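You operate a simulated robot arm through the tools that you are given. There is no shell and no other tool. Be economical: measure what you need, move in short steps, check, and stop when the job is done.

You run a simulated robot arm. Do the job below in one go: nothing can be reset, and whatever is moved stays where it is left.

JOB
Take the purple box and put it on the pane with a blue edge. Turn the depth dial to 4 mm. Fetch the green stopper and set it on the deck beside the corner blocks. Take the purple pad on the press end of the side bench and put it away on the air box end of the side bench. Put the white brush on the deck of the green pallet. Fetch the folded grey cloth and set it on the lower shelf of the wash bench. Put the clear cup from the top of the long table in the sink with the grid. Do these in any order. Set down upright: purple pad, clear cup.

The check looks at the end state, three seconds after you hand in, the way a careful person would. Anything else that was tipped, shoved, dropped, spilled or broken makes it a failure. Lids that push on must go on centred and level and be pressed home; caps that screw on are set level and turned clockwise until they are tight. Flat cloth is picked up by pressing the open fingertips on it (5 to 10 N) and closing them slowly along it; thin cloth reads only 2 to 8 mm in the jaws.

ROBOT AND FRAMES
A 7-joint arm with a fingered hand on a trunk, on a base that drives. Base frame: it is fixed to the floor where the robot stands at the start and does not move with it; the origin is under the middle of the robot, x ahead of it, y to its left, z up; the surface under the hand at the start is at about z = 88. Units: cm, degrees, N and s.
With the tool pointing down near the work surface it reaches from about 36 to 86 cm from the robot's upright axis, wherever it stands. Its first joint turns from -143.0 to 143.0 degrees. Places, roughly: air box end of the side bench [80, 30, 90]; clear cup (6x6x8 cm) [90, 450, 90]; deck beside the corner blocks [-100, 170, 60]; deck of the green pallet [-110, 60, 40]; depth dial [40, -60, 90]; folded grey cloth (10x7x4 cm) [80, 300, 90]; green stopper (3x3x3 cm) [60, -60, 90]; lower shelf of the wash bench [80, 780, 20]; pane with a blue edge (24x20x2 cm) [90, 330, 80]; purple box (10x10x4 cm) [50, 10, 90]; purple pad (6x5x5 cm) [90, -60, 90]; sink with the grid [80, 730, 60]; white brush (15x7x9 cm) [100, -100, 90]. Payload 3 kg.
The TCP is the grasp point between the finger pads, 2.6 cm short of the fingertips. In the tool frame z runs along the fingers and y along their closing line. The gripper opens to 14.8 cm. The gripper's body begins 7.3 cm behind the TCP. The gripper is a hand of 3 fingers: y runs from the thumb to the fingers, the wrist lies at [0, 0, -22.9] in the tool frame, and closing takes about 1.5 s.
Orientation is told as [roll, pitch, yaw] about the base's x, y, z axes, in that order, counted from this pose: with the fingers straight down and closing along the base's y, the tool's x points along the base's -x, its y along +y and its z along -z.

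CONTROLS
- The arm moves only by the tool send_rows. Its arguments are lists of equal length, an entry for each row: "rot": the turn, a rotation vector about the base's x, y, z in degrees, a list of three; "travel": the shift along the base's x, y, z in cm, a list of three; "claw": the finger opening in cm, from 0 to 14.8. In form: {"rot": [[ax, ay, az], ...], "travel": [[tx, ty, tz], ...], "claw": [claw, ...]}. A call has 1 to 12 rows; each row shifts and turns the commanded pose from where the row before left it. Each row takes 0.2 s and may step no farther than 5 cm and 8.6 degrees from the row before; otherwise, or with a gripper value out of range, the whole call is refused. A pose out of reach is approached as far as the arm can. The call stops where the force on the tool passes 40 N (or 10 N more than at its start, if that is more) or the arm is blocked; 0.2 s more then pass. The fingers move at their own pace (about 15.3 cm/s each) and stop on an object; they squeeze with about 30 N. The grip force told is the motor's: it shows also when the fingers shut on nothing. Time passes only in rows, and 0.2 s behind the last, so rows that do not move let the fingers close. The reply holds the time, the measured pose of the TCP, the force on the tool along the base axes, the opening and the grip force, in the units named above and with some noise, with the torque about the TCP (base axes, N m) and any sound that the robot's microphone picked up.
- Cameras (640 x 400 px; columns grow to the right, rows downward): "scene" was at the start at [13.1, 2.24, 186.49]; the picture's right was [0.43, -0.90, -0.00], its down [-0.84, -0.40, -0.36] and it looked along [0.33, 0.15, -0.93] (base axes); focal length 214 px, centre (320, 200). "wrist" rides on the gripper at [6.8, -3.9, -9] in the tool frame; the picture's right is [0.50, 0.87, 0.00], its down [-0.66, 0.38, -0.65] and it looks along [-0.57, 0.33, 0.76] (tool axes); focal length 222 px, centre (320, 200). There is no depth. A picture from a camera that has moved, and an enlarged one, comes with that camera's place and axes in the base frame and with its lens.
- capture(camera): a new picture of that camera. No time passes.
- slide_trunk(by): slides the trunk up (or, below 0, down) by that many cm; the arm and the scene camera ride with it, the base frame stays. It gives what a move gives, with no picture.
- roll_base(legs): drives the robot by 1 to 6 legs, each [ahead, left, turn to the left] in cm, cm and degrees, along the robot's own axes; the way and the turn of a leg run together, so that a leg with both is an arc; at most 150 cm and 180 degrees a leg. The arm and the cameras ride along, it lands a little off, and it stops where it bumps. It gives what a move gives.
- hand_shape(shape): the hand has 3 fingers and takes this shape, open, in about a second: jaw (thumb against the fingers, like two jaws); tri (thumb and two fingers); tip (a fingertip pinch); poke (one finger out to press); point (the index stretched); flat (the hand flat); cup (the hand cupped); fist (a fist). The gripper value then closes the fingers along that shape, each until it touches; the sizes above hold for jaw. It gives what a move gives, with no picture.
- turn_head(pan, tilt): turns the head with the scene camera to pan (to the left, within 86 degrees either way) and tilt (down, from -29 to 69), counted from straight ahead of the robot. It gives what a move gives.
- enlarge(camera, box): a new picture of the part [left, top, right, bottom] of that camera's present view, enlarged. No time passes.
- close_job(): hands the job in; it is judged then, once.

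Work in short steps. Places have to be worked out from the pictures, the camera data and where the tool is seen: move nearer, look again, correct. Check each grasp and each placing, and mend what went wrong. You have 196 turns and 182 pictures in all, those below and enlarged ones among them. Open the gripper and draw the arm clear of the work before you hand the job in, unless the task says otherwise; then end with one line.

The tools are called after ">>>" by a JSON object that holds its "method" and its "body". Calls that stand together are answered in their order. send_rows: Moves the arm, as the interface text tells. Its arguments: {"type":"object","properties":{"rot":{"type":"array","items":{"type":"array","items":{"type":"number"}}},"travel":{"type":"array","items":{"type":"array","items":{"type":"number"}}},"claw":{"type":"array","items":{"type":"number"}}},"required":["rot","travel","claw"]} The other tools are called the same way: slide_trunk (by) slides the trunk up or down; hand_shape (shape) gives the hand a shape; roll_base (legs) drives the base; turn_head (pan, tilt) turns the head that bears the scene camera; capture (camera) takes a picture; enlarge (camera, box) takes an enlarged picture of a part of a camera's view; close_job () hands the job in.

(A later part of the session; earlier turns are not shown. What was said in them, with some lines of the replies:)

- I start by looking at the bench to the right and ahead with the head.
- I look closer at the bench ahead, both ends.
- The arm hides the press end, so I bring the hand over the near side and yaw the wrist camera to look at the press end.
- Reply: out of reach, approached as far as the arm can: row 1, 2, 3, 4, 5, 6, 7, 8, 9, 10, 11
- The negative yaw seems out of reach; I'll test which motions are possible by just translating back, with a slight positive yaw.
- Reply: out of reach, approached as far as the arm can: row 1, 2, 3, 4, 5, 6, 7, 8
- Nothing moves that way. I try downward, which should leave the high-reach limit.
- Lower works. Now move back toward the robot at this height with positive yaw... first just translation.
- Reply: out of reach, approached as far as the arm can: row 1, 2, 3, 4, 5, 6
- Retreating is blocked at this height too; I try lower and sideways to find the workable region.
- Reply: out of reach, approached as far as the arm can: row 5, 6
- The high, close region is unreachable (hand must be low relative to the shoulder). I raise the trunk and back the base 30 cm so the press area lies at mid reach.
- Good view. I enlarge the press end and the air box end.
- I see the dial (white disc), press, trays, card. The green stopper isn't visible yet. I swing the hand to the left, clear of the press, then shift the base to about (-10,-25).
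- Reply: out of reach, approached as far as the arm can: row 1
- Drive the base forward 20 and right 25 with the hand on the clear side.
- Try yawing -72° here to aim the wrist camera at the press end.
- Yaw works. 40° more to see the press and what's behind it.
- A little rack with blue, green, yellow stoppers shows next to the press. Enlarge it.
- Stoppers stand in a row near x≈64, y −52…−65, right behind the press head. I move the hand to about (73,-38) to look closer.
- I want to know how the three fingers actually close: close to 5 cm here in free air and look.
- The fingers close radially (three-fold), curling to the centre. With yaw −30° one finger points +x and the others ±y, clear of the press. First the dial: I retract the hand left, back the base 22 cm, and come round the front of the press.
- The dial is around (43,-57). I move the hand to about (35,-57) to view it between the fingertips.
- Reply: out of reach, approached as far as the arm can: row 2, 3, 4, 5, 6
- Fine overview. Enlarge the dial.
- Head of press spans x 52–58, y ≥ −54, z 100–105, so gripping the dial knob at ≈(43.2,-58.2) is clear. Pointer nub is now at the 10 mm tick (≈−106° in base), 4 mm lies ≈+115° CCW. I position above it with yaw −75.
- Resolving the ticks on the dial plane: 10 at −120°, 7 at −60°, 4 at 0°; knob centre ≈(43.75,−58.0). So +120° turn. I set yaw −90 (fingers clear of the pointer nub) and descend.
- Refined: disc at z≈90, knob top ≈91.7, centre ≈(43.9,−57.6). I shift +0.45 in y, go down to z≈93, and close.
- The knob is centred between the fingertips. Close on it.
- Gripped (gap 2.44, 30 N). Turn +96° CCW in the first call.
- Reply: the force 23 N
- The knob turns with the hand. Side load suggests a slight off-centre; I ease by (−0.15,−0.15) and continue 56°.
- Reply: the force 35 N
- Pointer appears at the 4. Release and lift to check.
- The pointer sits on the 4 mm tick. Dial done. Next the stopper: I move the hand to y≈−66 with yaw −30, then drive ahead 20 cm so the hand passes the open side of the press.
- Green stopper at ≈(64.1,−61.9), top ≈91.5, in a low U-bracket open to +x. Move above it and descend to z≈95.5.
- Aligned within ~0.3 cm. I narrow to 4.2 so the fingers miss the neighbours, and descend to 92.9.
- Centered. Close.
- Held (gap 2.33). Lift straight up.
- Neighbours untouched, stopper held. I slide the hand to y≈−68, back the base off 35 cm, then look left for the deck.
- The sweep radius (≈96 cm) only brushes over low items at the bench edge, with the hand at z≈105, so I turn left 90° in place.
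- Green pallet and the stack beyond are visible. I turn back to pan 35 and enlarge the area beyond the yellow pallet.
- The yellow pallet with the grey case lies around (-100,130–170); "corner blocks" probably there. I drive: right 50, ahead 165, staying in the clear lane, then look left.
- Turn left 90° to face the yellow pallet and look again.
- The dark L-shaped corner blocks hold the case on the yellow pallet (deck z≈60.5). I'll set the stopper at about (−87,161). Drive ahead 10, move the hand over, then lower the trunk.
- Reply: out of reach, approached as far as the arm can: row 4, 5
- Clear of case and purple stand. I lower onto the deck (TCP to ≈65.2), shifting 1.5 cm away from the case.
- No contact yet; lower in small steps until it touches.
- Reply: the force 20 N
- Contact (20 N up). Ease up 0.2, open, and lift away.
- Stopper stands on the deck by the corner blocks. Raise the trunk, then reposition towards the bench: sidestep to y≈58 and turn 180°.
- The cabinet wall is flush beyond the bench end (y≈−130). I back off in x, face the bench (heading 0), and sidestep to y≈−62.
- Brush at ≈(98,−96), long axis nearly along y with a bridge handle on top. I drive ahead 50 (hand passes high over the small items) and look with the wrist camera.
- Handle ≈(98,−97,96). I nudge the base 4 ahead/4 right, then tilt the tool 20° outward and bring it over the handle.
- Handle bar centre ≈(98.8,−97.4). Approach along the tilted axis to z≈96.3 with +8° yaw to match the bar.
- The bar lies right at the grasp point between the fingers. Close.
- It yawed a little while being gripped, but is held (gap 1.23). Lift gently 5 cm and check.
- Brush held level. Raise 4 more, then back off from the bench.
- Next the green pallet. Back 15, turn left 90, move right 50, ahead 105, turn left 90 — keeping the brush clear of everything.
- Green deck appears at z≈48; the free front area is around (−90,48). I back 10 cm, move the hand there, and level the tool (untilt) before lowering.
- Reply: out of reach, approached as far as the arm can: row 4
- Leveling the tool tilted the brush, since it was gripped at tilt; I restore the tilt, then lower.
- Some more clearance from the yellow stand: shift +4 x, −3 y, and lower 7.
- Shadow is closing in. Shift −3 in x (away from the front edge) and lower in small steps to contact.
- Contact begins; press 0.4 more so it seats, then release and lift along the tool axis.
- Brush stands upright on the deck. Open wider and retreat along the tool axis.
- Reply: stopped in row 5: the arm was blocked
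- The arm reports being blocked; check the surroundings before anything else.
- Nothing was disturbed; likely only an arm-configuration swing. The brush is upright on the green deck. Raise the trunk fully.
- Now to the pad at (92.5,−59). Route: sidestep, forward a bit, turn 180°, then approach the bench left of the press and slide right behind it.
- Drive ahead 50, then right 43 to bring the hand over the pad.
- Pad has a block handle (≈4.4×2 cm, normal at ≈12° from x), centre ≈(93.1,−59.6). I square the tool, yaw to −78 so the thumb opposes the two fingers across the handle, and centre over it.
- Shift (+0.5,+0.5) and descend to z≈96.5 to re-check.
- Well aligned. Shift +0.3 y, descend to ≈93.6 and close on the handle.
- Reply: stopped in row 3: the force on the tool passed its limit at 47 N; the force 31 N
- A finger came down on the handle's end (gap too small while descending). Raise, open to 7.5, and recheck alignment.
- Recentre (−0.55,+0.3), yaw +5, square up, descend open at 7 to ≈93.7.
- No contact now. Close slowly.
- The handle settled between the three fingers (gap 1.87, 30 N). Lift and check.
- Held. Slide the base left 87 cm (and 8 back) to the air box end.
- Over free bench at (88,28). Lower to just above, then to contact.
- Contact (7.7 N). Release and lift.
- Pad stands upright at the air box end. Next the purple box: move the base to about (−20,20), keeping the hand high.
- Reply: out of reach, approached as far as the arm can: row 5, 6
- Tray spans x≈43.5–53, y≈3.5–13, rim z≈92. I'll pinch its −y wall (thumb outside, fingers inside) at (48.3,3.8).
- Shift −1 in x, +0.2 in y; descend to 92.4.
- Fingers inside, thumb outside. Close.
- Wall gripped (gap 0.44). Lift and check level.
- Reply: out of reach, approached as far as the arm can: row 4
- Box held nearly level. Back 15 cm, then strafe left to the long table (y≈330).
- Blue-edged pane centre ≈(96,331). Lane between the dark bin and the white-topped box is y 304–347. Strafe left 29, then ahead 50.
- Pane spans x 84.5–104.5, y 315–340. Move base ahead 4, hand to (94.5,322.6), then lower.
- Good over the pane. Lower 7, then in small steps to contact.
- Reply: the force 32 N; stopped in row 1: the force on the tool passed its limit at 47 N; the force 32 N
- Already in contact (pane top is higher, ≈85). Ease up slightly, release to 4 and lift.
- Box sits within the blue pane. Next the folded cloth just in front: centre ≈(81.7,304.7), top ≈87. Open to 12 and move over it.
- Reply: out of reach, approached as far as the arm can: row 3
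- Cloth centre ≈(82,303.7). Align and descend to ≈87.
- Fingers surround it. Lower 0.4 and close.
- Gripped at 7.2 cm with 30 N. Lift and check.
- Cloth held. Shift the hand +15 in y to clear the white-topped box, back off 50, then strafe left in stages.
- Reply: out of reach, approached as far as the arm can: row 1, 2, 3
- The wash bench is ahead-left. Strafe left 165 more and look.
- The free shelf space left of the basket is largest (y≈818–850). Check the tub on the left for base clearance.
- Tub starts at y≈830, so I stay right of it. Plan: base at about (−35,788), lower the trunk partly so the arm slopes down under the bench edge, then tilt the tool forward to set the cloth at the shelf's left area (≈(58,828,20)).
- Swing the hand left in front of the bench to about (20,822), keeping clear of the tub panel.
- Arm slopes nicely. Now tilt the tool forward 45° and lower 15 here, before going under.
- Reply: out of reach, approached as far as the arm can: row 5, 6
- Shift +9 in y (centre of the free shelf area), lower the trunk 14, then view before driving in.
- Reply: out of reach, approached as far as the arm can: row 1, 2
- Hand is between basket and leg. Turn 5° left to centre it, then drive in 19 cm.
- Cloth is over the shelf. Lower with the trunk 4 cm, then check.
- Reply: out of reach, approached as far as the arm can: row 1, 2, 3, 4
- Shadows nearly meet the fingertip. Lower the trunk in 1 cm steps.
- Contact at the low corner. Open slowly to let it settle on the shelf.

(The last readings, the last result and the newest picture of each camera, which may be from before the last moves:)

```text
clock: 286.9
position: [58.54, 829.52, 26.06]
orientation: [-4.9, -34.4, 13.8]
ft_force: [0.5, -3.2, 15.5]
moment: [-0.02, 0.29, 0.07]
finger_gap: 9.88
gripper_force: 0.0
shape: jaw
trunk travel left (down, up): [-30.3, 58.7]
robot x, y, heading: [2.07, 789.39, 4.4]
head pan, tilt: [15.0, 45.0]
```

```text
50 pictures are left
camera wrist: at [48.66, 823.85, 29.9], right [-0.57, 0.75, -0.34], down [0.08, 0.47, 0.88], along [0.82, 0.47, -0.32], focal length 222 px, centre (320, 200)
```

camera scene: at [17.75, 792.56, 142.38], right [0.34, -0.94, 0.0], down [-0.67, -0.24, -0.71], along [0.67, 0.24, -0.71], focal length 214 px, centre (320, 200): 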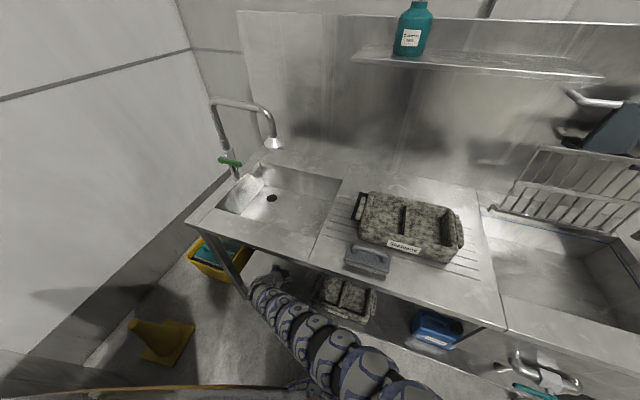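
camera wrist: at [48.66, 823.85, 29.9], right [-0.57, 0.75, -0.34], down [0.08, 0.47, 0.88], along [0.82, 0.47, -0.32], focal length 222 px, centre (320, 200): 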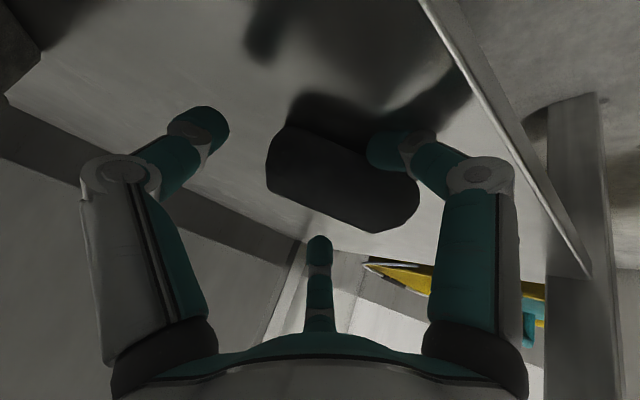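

Cloth settled; a finger touches the shelf. Raise the trunk 5 and check.

>>> {"method": "slide_trunk", "body": {"by": 5}}

>>> {"method": "capture", "body": {"camera": "wrist"}}

```text
clock: 287.9
position: [58.42, 829.44, 31.1]
orientation: [-4.9, -34.2, 13.9]
ft_force: [0.5, 0.1, 0.2]
moment: [0.0, -0.02, -0.02]
finger_gap: 10.94
gripper_force: 0.0
shape: jaw
trunk travel left (down, up): [-35.3, 53.7]
robot x, y, heading: [1.72, 789.19, 4.8]
head pan, tilt: [15.0, 45.0]
```

```text
49 pictures are left
camera wrist: at [48.62, 823.85, 34.8], right [-0.57, 0.75, -0.34], down [0.08, 0.47, 0.88], along [0.82, 0.47, -0.33], focal length 222 px, centre (320, 200)
```

wrist: 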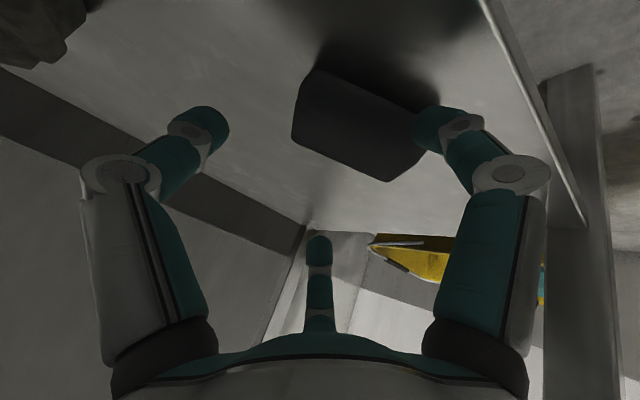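

Cloth lies flat on the lower shelf. Raise 3 more and back straight out.

>>> {"method": "slide_trunk", "body": {"by": 3}}

>>> {"method": "roll_base", "body": {"legs": [[-37, 0, 0]]}}

>>> {"method": "capture", "body": {"camera": "scene"}}

```text
clock: 288.6
position: [58.45, 829.44, 33.99]
orientation: [-5.0, -34.4, 13.8]
ft_force: [-0.5, -0.3, -0.4]
moment: [0.0, 0.02, -0.02]
finger_gap: 10.96
gripper_force: 0.1
shape: jaw
trunk travel left (down, up): [-38.3, 50.7]
robot x, y, heading: [1.99, 789.3, 4.8]
head pan, tilt: [15.0, 45.0]
```

```text
clock: 291.0
position: [21.67, 826.4, 34.11]
orientation: [-4.9, -34.4, 13.7]
ft_force: [-0.2, 0.1, -0.9]
moment: [0.03, -0.01, 0.0]
finger_gap: 10.96
gripper_force: 0.0
shape: jaw
trunk travel left (down, up): [-38.3, 50.7]
robot x, y, heading: [-34.82, 785.91, 4.9]
head pan, tilt: [15.0, 45.0]
```

```text
48 pictures are left
camera scene: at [-19.07, 789.56, 145.18], right [0.34, -0.94, 0.0], down [-0.67, -0.24, -0.71], along [0.67, 0.24, -0.71], focal length 214 px, centre (320, 200)
```

scene: 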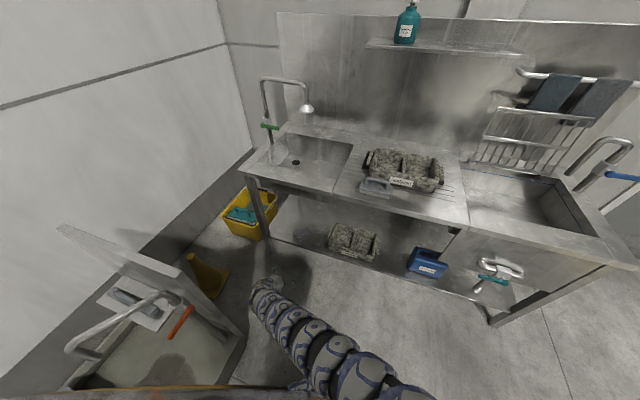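

Now the cup. Raise the trunk fully, level the tool, and straighten the base heading.

>>> {"method": "slide_trunk", "body": {"by": 50}}

>>> {"method": "send_rows", "body": {"rot": [[-0.66, 6.9, 0], [-0.66, 6.9, 0], [-0.66, 6.9, 0], [-0.66, 6.9, 0], [-0.66, 6.9, 0]], "travel": [[0, 0, 2], [0, 0, 2], [0, 0, 2], [0, 0, 2], [0, 0, 2]], "claw": [10, 10, 10, 10, 10]}}

>>> {"method": "roll_base", "body": {"legs": [[0, 0, -4.9], [0, -150, 0], [0, -150, 0]]}}

>>> {"method": "turn_head", "body": {"pan": -5, "tilt": 50}}

>>> {"method": "capture", "body": {"camera": "scene"}}

```text
refused: 50 is not a number from -40 to 40
```

```text
clock: 292.2
position: [21.43, 826.43, 44.19]
orientation: [-0.3, 0.1, 12.4]
ft_force: [0.2, -0.7, 0.6]
moment: [-0.02, -0.04, -0.01]
finger_gap: 10.02
gripper_force: 0.1
shape: jaw
trunk travel left (down, up): [-38.3, 50.7]
robot x, y, heading: [-34.6, 786.31, 4.5]
head pan, tilt: [15.0, 45.0]
```

```text
clock: 307.1
position: [24.64, 522.49, 44.07]
orientation: [-0.2, 0.0, 8.3]
ft_force: [0.0, -0.8, 0.2]
moment: [0.01, -0.04, -0.01]
finger_gap: 10.04
gripper_force: 0.0
shape: jaw
trunk travel left (down, up): [-38.3, 50.7]
robot x, y, heading: [-33.99, 486.09, 0.8]
head pan, tilt: [15.0, 45.0]
```

```text
clock: 307.9
position: [24.68, 522.37, 44.04]
orientation: [-0.2, 0.0, 8.3]
ft_force: [-0.3, -0.6, 0.1]
moment: [0.01, 0.01, 0.01]
finger_gap: 10.02
gripper_force: 0.1
shape: jaw
trunk travel left (down, up): [-38.3, 50.7]
robot x, y, heading: [-34.42, 486.71, 0.6]
head pan, tilt: [-5.0, 50.0]
```

```text
47 pictures are left
camera scene: at [-18.66, 485.86, 144.49], right [-0.08, -1.0, 0.0], down [-0.76, 0.06, -0.64], along [0.64, -0.05, -0.77], focal length 214 px, centre (320, 200)
```

scene: 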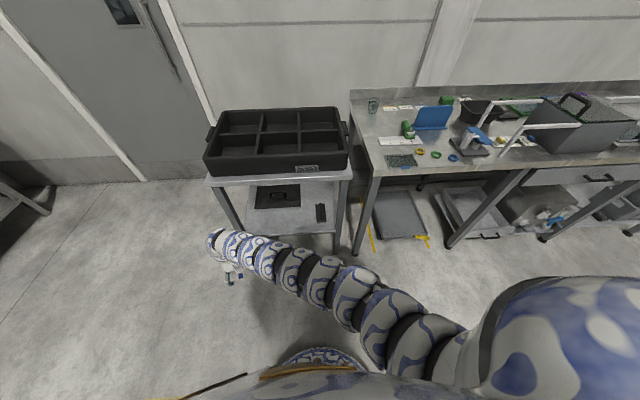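

The trunk raise was refused (limit 40), but the drive was clear. Raise now in two steps and swing the hand back to the front.

>>> {"method": "slide_trunk", "body": {"by": 40}}

>>> {"method": "slide_trunk", "body": {"by": 10.5}}

>>> {"method": "send_rows", "body": {"rot": [[0, 0, 0], [0, 0, 0], [0, 0, -4], [0, 0, -6], [0, 0, -6], [0, 0, -6], [0, 0, -6], [0, 0, -6], [0, 0, -4], [0, 0, 0]], "travel": [[1, -4.5, 0], [1, -4.5, 0], [1, -4.5, 0], [1, -4.5, 0], [1.5, -4.5, 0], [1.5, -4.5, 0], [1.5, -4.5, 0], [1.5, -4.5, 0], [1, -4.5, 0], [1, -4.5, 0]], "claw": [10, 10, 10, 10, 10, 10, 10, 10, 10, 10]}}

>>> {"method": "roll_base", "body": {"legs": [[0, -31, 0]]}}

>>> {"method": "capture", "body": {"camera": "scene"}}

```text
clock: 311.8
position: [24.64, 522.54, 84.02]
orientation: [-0.2, 0.0, 8.3]
ft_force: [0.1, -0.1, -0.1]
moment: [0.0, -0.02, 0.04]
finger_gap: 10.01
gripper_force: 0.1
shape: jaw
trunk travel left (down, up): [-78.3, 10.7]
robot x, y, heading: [-34.3, 486.51, 0.6]
head pan, tilt: [-5.0, 50.0]
```

```text
clock: 313.1
position: [24.57, 522.51, 94.51]
orientation: [-0.2, -0.1, 8.3]
ft_force: [0.1, 0.4, -0.6]
moment: [0.02, -0.02, 0.04]
finger_gap: 10.0
gripper_force: 0.0
shape: jaw
trunk travel left (down, up): [-88.8, 0.2]
robot x, y, heading: [-34.59, 486.48, 0.7]
head pan, tilt: [-5.0, 50.0]
```

```text
clock: 315.3
position: [36.68, 477.23, 94.65]
orientation: [-0.2, 0.0, -29.8]
ft_force: [-0.8, -0.6, -0.1]
moment: [-0.03, -0.06, 0.03]
finger_gap: 10.01
gripper_force: 0.0
shape: jaw
trunk travel left (down, up): [-88.8, 0.2]
robot x, y, heading: [-34.59, 486.74, 0.5]
head pan, tilt: [-5.0, 50.0]
```

```text
clock: 317.4
position: [36.91, 445.98, 94.77]
orientation: [-0.2, 0.0, -29.9]
ft_force: [0.1, -0.2, 0.0]
moment: [0.01, 0.02, 0.03]
finger_gap: 10.01
gripper_force: 0.1
shape: jaw
trunk travel left (down, up): [-88.8, 0.2]
robot x, y, heading: [-34.16, 455.12, 0.4]
head pan, tilt: [-5.0, 50.0]
```

```text
46 pictures are left
camera scene: at [-18.38, 454.53, 194.98], right [-0.08, -1.0, 0.0], down [-0.76, 0.06, -0.64], along [0.64, -0.05, -0.77], focal length 214 px, centre (320, 200)
```

scene: 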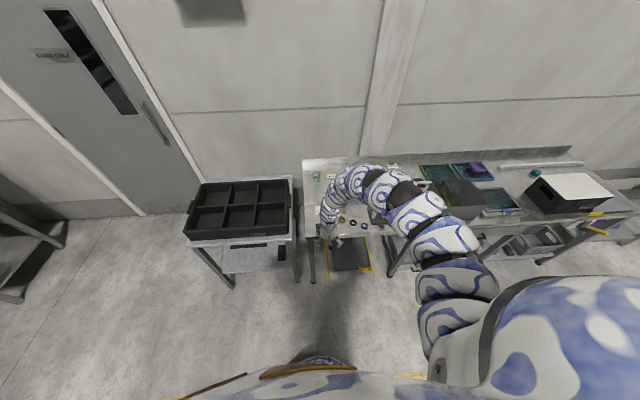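

>>> {"method": "send_rows", "body": {"rot": [[0, 0, 0], [0, 0, 0]], "travel": [[0, 0, 3.5], [1, 0, 3.5]], "claw": [10, 10]}}

>>> {"method": "enlarge", "body": {"camera": "scene", "box": [290, 150, 450, 250]}}

```text
clock: 318.0
position: [37.79, 446.04, 101.83]
orientation: [-0.3, 0.0, -29.9]
ft_force: [0.3, 0.4, -0.5]
moment: [-0.02, 0.01, 0.04]
finger_gap: 10.04
gripper_force: 0.1
shape: jaw
trunk travel left (down, up): [-88.8, 0.2]
robot x, y, heading: [-34.17, 455.17, 0.2]
head pan, tilt: [-5.0, 50.0]
```

```text
4.00 times, centred on (370, 200) of scene
camera zoom: at [-18.38, 454.7, 194.99], right [-0.08, -1.0, 0.0], down [-0.76, 0.06, -0.64], along [0.64, -0.05, -0.77], focal length 858 px, centre (120, 200)
```

zoom: 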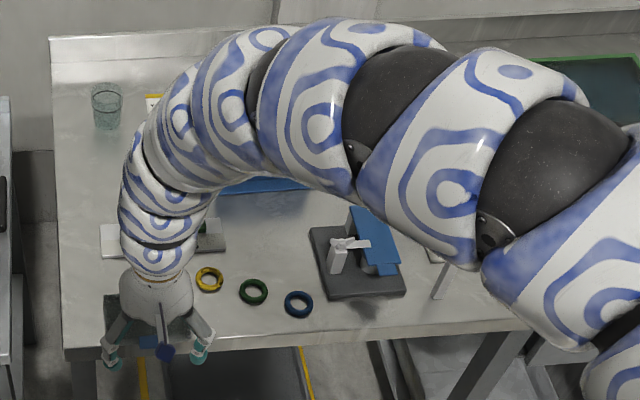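

Cup ≈(93,448). Drive ahead 48 and view with the wrist camera.

>>> {"method": "roll_base", "body": {"legs": [[47, 0, 0]]}}

>>> {"method": "capture", "body": {"camera": "wrist"}}

```text
clock: 320.8
position: [84.9, 445.9, 101.68]
orientation: [-0.3, 0.0, -30.3]
ft_force: [0.0, 1.2, -0.4]
moment: [0.03, -0.02, 0.03]
finger_gap: 10.0
gripper_force: 0.1
shape: jaw
trunk travel left (down, up): [-88.8, 0.2]
robot x, y, heading: [12.94, 455.64, 0.3]
head pan, tilt: [-5.0, 50.0]
```

```text
44 pictures are left
camera wrist: at [77.09, 446.02, 110.61], right [0.0, 1.0, 0.0], down [0.76, 0.0, 0.65], along [0.65, 0.0, -0.76], focal length 222 px, centre (320, 200)
```

wrist: 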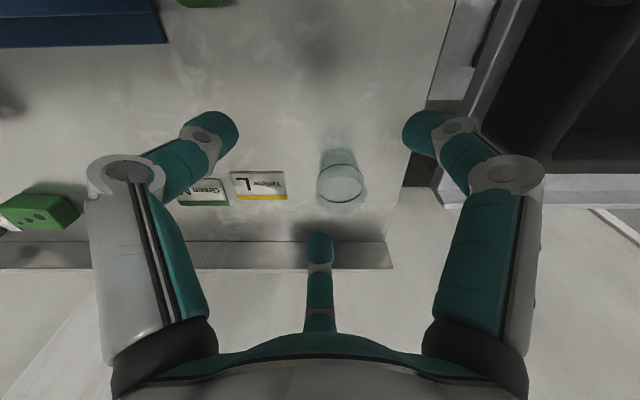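

Cup centre ≈(92.2,448.4). Move over it and descend to z≈88.5 with gap 10.

>>> {"method": "send_rows", "body": {"rot": [[0, 0, 0], [0, 0, 0], [0, 0, 0], [0, 0, 0]], "travel": [[3.7, 1.3, 0], [3.6, 1.2, 0], [0, 0, -3], [0, 0, -3]], "claw": [10, 10, 10, 10]}}

>>> {"method": "capture", "body": {"camera": "wrist"}}

```text
clock: 321.8
position: [92.2, 448.35, 95.6]
orientation: [-0.2, 0.0, -30.3]
ft_force: [0.5, 0.1, -0.3]
moment: [0.01, -0.01, -0.02]
finger_gap: 10.0
gripper_force: 0.0
shape: jaw
trunk travel left (down, up): [-88.8, 0.2]
robot x, y, heading: [12.73, 455.53, -0.1]
head pan, tilt: [-5.0, 50.0]
```

```text
43 pictures are left
camera wrist: at [84.44, 448.4, 104.63], right [0.0, 1.0, 0.0], down [0.76, 0.0, 0.65], along [0.65, -0.01, -0.76], focal length 222 px, centre (320, 200)
```

wrist: 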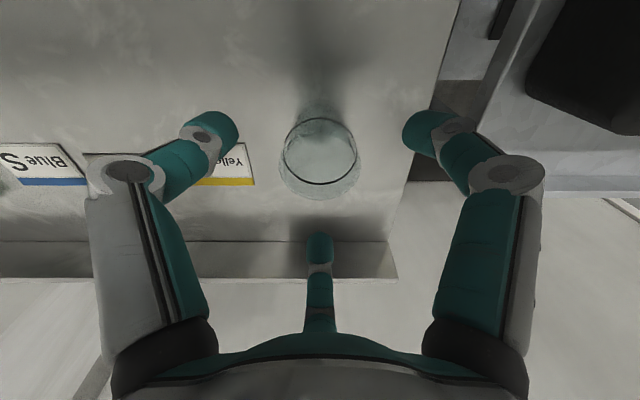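

Centred. Descend to ≈88.5 and close.

>>> {"method": "send_rows", "body": {"rot": [[0, 0, 0], [0, 0, 0], [0, 0, 0], [0, 0, 0], [0, 0, 0], [0, 0, 0], [0, 0, 0], [0, 0, 0], [0, 0, 0]], "travel": [[-0.3, 0, -3.5], [0, 0, -3.5], [0, 0, 0], [0, 0, 0], [0, 0, 0], [0, 0, 0], [0, 0, 0], [0, 0, 0], [0, 0, 0]], "claw": [10, 10, 9, 8, 7, 6, 5, 4, 4]}}

>>> {"method": "capture", "body": {"camera": "wrist"}}

```text
clock: 323.8
position: [91.88, 448.41, 88.7]
orientation: [-0.2, 0.1, -30.2]
ft_force: [0.0, 0.3, 0.4]
moment: [0.0, -0.01, 0.01]
finger_gap: 4.45
gripper_force: 29.3
shape: jaw
trunk travel left (down, up): [-88.8, 0.2]
robot x, y, heading: [12.82, 455.65, 0.2]
head pan, tilt: [-5.0, 50.0]
```

```text
42 pictures are left
camera wrist: at [84.11, 448.53, 97.62], right [0.0, 1.0, 0.0], down [0.76, 0.0, 0.65], along [0.65, 0.0, -0.76], focal length 222 px, centre (320, 200)
```

wrist: 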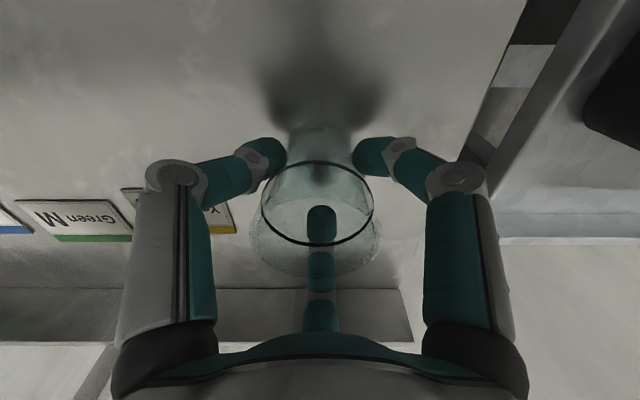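

Gripped (gap 4.45, 29 N). Lift.

>>> {"method": "send_rows", "body": {"rot": [[0, 0, 0], [0, 0, 0], [0, 0, 0], [0, 0, 0]], "travel": [[0, 0, 1], [0, 0, 3], [0, 0, 4.5], [0, 0, 4.5]], "claw": [4, 4, 4, 4]}}

>>> {"method": "capture", "body": {"camera": "wrist"}}

```text
clock: 324.8
position: [91.79, 448.45, 101.7]
orientation: [-0.1, 0.0, -30.2]
ft_force: [-0.1, 0.8, -0.2]
moment: [-0.01, -0.01, 0.03]
finger_gap: 4.49
gripper_force: 29.8
shape: jaw
trunk travel left (down, up): [-88.8, 0.2]
robot x, y, heading: [13.12, 455.55, 0.0]
head pan, tilt: [-5.0, 50.0]
```

```text
41 pictures are left
camera wrist: at [84.02, 448.44, 110.64], right [0.0, 1.0, 0.0], down [0.76, 0.0, 0.65], along [0.65, 0.0, -0.76], focal length 222 px, centre (320, 200)
```

wrist: 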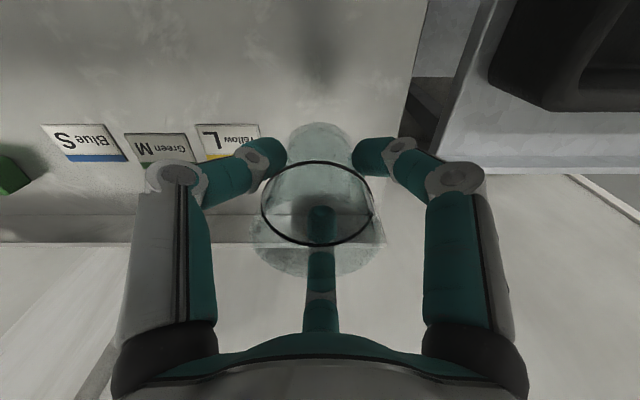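

Cup held upright. Back off 60 cm (clear of the crate cart), strafe left 280.

>>> {"method": "roll_base", "body": {"legs": [[-60, 0, 0], [0, 145, 0], [0, 140, 0]]}}

>>> {"method": "turn_head", "body": {"pan": 0, "tilt": 52}}

>>> {"method": "capture", "body": {"camera": "scene"}}

```text
clock: 341.5
position: [29.3, 731.74, 101.68]
orientation: [-0.2, -0.2, -29.9]
ft_force: [0.3, 0.6, 0.2]
moment: [0.0, -0.02, 0.02]
finger_gap: 4.48
gripper_force: 30.6
shape: jaw
trunk travel left (down, up): [-88.8, 0.2]
robot x, y, heading: [-49.95, 738.97, 0.5]
head pan, tilt: [-5.0, 50.0]
```

```text
clock: 342.2
position: [29.45, 731.74, 101.6]
orientation: [-0.2, 0.0, -29.9]
ft_force: [-0.3, 0.1, -0.3]
moment: [-0.01, -0.04, 0.0]
finger_gap: 4.44
gripper_force: 29.8
shape: jaw
trunk travel left (down, up): [-88.8, 0.2]
robot x, y, heading: [-49.93, 738.57, 0.6]
head pan, tilt: [0.0, 52.0]
```

```text
40 pictures are left
camera scene: at [-34.18, 738.6, 194.72], right [0.01, -1.0, 0.0], down [-0.79, -0.01, -0.62], along [0.62, 0.0, -0.79], focal length 214 px, centre (320, 200)
```

scene: 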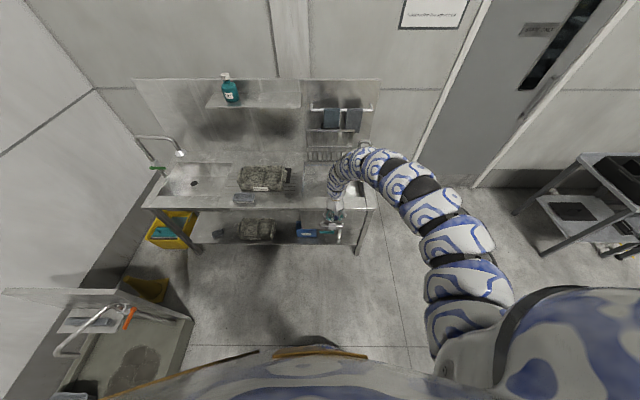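

Cloth is visible on the shelf left. Enlarge the sinks.

>>> {"method": "enlarge", "body": {"camera": "scene", "box": [130, 120, 400, 260]}}

```text
2.37 times, centred on (265, 190) of scene
camera zoom: at [-34.18, 738.6, 194.72], right [0.01, -1.0, 0.0], down [-0.79, -0.01, -0.62], along [0.62, 0.0, -0.79], focal length 508 px, centre (450, 224)
```

zoom: 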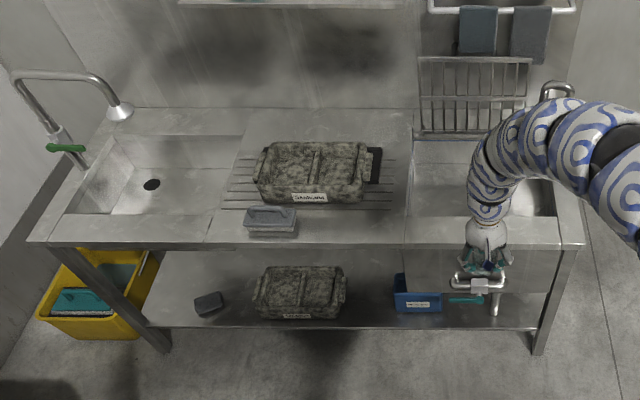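

Right sink spans x≈56–85, y≈710–750. Drive ahead 40 to put the cup over it and look with the wrist camera.

>>> {"method": "roll_base", "body": {"legs": [[40, 0, 0]]}}

>>> {"method": "capture", "body": {"camera": "wrist"}}

>>> {"method": "capture", "body": {"camera": "scene"}}

```text
clock: 344.7
position: [69.32, 731.91, 101.54]
orientation: [-0.2, 0.0, -30.1]
ft_force: [-0.7, 0.5, -0.9]
moment: [-0.03, -0.01, 0.0]
finger_gap: 4.47
gripper_force: 29.5
shape: jaw
trunk travel left (down, up): [-88.8, 0.2]
robot x, y, heading: [-10.04, 738.77, 0.4]
head pan, tilt: [0.0, 52.0]
```

```text
38 pictures are left
camera wrist: at [61.49, 732.0, 110.55], right [0.0, 1.0, 0.0], down [0.76, 0.0, 0.65], along [0.65, 0.0, -0.76], focal length 222 px, centre (320, 200)
```

wrist: 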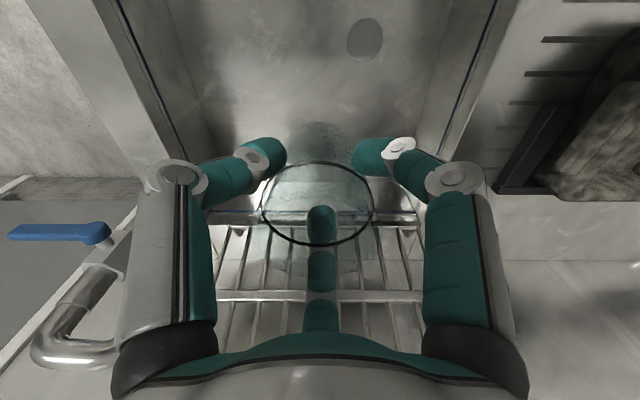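

```text
37 pictures are left
camera scene: at [5.85, 738.86, 194.71], right [0.01, -1.0, 0.0], down [-0.79, 0.0, -0.61], along [0.61, 0.0, -0.79], focal length 214 px, centre (320, 200)
```

scene: 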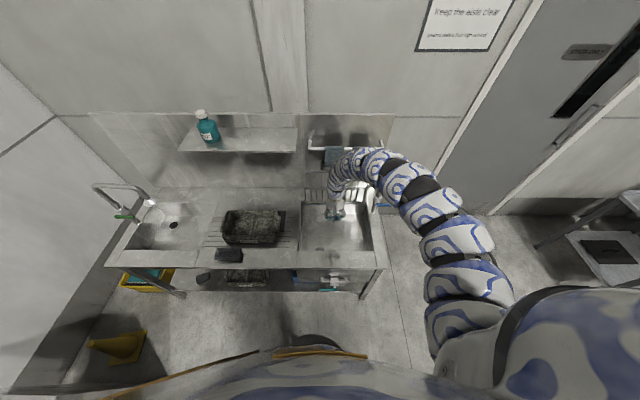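

Cup is over the sink centre. Lower the trunk 28 and check depth.

>>> {"method": "send_rows", "body": {"rot": [[0, 0, 0]], "travel": [[1.7, -1, 0]], "claw": [4]}}

>>> {"method": "slide_trunk", "body": {"by": -28}}

>>> {"method": "capture", "body": {"camera": "wrist"}}

>>> {"method": "capture", "body": {"camera": "scene"}}

```text
clock: 345.1
position: [70.99, 730.9, 101.64]
orientation: [-0.2, -0.1, -30.1]
ft_force: [0.0, -0.1, 0.0]
moment: [-0.02, 0.0, -0.01]
finger_gap: 4.45
gripper_force: 30.0
shape: jaw
trunk travel left (down, up): [-88.8, 0.2]
robot x, y, heading: [-9.57, 738.61, 0.3]
head pan, tilt: [0.0, 52.0]
```

```text
clock: 347.9
position: [70.98, 731.01, 73.65]
orientation: [-0.2, -0.1, -30.0]
ft_force: [0.1, 0.3, -0.5]
moment: [0.0, -0.01, 0.02]
finger_gap: 4.45
gripper_force: 30.2
shape: jaw
trunk travel left (down, up): [-60.8, 28.2]
robot x, y, heading: [-9.64, 739.16, 0.2]
head pan, tilt: [0.0, 52.0]
```

```text
36 pictures are left
camera wrist: at [63.12, 731.03, 82.59], right [0.0, 1.0, 0.0], down [0.76, 0.0, 0.65], along [0.65, 0.0, -0.76], focal length 222 px, centre (320, 200)
```

wrist: 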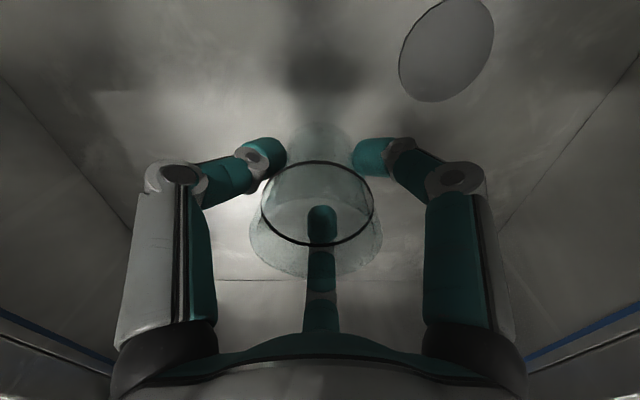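

```text
35 pictures are left
camera scene: at [5.72, 738.86, 166.72], right [0.01, -1.0, 0.0], down [-0.79, 0.0, -0.62], along [0.62, 0.0, -0.79], focal length 214 px, centre (320, 200)
```

scene: 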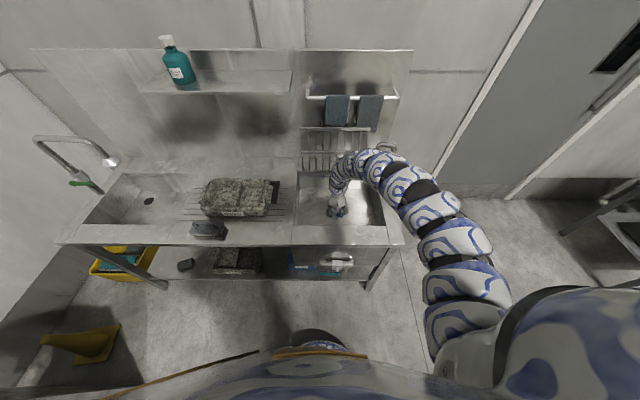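

Sink bottom seems at z≈65–66; cup bottom ≈68. Lower in small steps.

>>> {"method": "send_rows", "body": {"rot": [[0, 0, 0], [0, 0, 0], [0, 0, 0], [0, 0, 0]], "travel": [[0, 0, -0.5], [0, 0, -0.5], [0, 0, -0.4], [0, 0, -0.4]], "claw": [4, 4, 4, 4]}}

```text
clock: 348.9
position: [71.01, 730.98, 71.85]
orientation: [-0.2, 0.0, -29.9]
ft_force: [-0.5, 0.0, 0.0]
moment: [-0.02, 0.01, 0.0]
finger_gap: 4.49
gripper_force: 30.4
shape: jaw
trunk travel left (down, up): [-60.8, 28.2]
robot x, y, heading: [-9.99, 738.73, 0.3]
head pan, tilt: [0.0, 52.0]
```

>>> {"method": "send_rows", "body": {"rot": [[0, 0, 0], [0, 0, 0], [0, 0, 0], [0, 0, 0], [0, 0, 0]], "travel": [[0, 0, -0.4], [0, 0, -0.4], [0, 0, -0.4], [0, 0, -0.4], [0, 0, -0.3]], "claw": [4, 4, 4, 4, 4]}}

>>> {"method": "capture", "body": {"camera": "wrist"}}

```text
clock: 350.1
position: [70.88, 730.95, 69.92]
orientation: [-0.2, 0.0, -30.0]
ft_force: [0.7, -0.1, -0.5]
moment: [-0.02, 0.0, 0.01]
finger_gap: 4.44
gripper_force: 30.2
shape: jaw
trunk travel left (down, up): [-60.8, 28.2]
robot x, y, heading: [-10.02, 738.66, 0.5]
head pan, tilt: [0.0, 52.0]
```

```text
34 pictures are left
camera wrist: at [63.05, 731.06, 78.85], right [0.0, 1.0, 0.0], down [0.76, 0.0, 0.65], along [0.65, 0.0, -0.76], focal length 222 px, centre (320, 200)
```

wrist: 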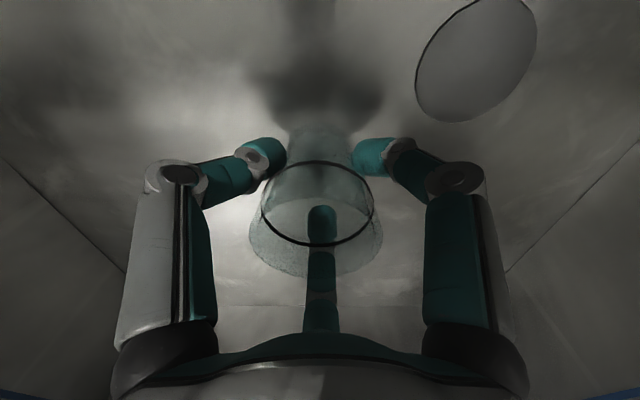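

>>> {"method": "send_rows", "body": {"rot": [[0, 0, 0], [0, 0, 0], [0, 0, 0], [0, 0, 0], [0, 0, 0]], "travel": [[0, 0, -0.4], [0, 0, -0.4], [0, 0, -0.4], [0, 0, -0.4], [0, 0, -0.4]], "claw": [4, 4, 4, 4, 4]}}

```text
clock: 350.9
position: [70.91, 730.96, 69.36]
orientation: [-0.2, -0.2, -29.8]
ft_force: [-9.1, 0.0, 34.6]
moment: [-0.25, 0.4, -0.16]
finger_gap: 4.71
gripper_force: 30.2
shape: jaw
trunk travel left (down, up): [-60.8, 28.2]
robot x, y, heading: [-9.77, 738.76, 0.5]
head pan, tilt: [0.0, 52.0]
stopped in row 4: the force on the tool passed its limit at 44 N (the readings are from after the stop); the commanded pose is now the measured one
```

Contact. Relieve 0.3 cm, then open slowly to release.

>>> {"method": "send_rows", "body": {"rot": [[0, 0, 0], [0, 0, 0], [0, 0, 0], [0, 0, 0], [0, 0, 0], [0, 0, 0]], "travel": [[0, 0, 0.3], [0, 0, 0], [0, 0, 0], [0, 0, 0], [0, 0, 0], [0, 0, 0]], "claw": [4.4, 4.8, 6, 7.5, 9, 9]}}

>>> {"method": "capture", "body": {"camera": "wrist"}}

```text
clock: 352.3
position: [71.13, 731.01, 69.21]
orientation: [-0.2, 0.0, -29.9]
ft_force: [0.3, -0.2, 0.8]
moment: [-0.02, 0.01, -0.02]
finger_gap: 8.94
gripper_force: 0.1
shape: jaw
trunk travel left (down, up): [-60.8, 28.2]
robot x, y, heading: [-9.93, 738.72, 0.3]
head pan, tilt: [0.0, 52.0]
```

```text
33 pictures are left
camera wrist: at [63.28, 731.07, 78.21], right [0.0, 1.0, 0.0], down [0.76, 0.0, 0.65], along [0.65, 0.0, -0.76], focal length 222 px, centre (320, 200)
```

wrist: 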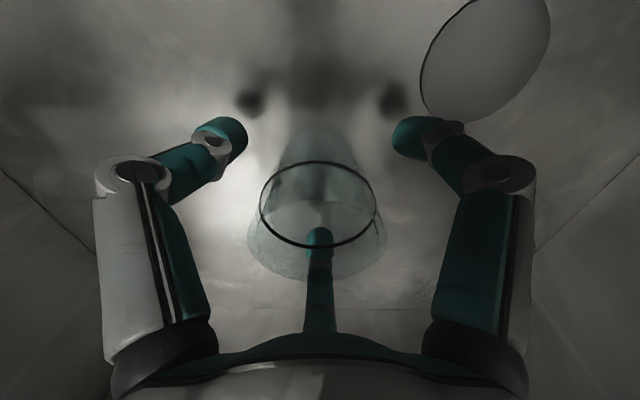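

Cup stands upright in the sink, released. Raise straight up and verify.

>>> {"method": "slide_trunk", "body": {"by": 28}}

>>> {"method": "capture", "body": {"camera": "wrist"}}

```text
clock: 355.1
position: [71.14, 730.92, 97.14]
orientation: [-0.2, 0.0, -30.0]
ft_force: [0.5, 0.1, -0.6]
moment: [0.01, -0.01, 0.01]
finger_gap: 8.92
gripper_force: 0.0
shape: jaw
trunk travel left (down, up): [-88.8, 0.2]
robot x, y, heading: [-10.21, 738.97, 0.4]
head pan, tilt: [0.0, 52.0]
```

```text
32 pictures are left
camera wrist: at [63.28, 731.07, 106.21], right [0.0, 1.0, 0.0], down [0.76, 0.0, 0.65], along [0.65, 0.0, -0.76], focal length 222 px, centre (320, 200)
```

wrist: 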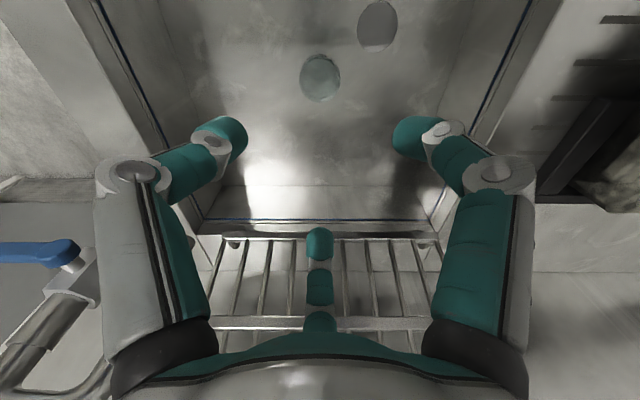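

Cup is standing in the sink. Back off and take a final check view.

>>> {"method": "roll_base", "body": {"legs": [[-45, 0, 0]]}}

>>> {"method": "turn_head", "body": {"pan": 0, "tilt": 48}}

>>> {"method": "enlarge", "body": {"camera": "scene", "box": [130, 130, 400, 290]}}

```text
clock: 357.9
position: [25.8, 730.7, 97.24]
orientation: [-0.2, -0.1, -29.9]
ft_force: [0.6, 0.6, 0.5]
moment: [0.02, -0.02, -0.03]
finger_gap: 8.95
gripper_force: 0.0
shape: jaw
trunk travel left (down, up): [-88.8, 0.2]
robot x, y, heading: [-54.79, 738.53, 0.0]
head pan, tilt: [0.0, 52.0]
```

```text
clock: 358.5
position: [25.88, 730.64, 97.25]
orientation: [-0.2, -0.1, -30.0]
ft_force: [0.1, -0.4, -0.4]
moment: [0.02, 0.0, 0.0]
finger_gap: 8.93
gripper_force: 0.1
shape: jaw
trunk travel left (down, up): [-88.8, 0.2]
robot x, y, heading: [-54.86, 738.66, 0.3]
head pan, tilt: [0.0, 48.0]
```

```text
2.37 times, centred on (265, 210) of scene
camera zoom: at [-39.01, 738.6, 195.25], right [0.0, -1.0, 0.0], down [-0.74, 0.0, -0.67], along [0.67, 0.0, -0.74], focal length 508 px, centre (450, 176)
```

zoom: 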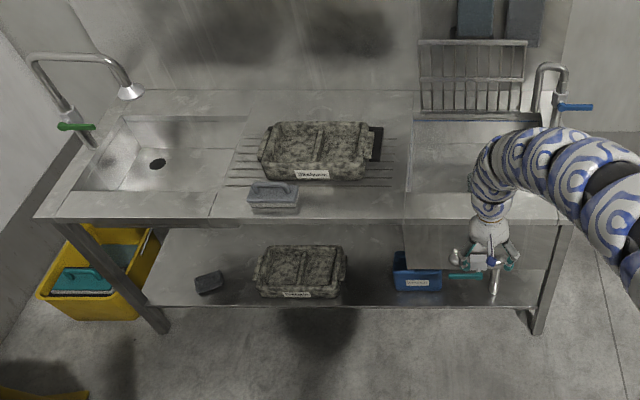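

The cloth lies on the lower shelf and the cup is in the sink with the grid. The earlier placings were each checked when I made them. The gripper is open and clear, so I hand in.

>>> {"method": "close_job", "body": {}}

```text
The job is handed in.
```

All seven parts of the job are done and handed in: I checked each placing with the cameras as it was made, and in my last pictures nothing else looked disturbed.
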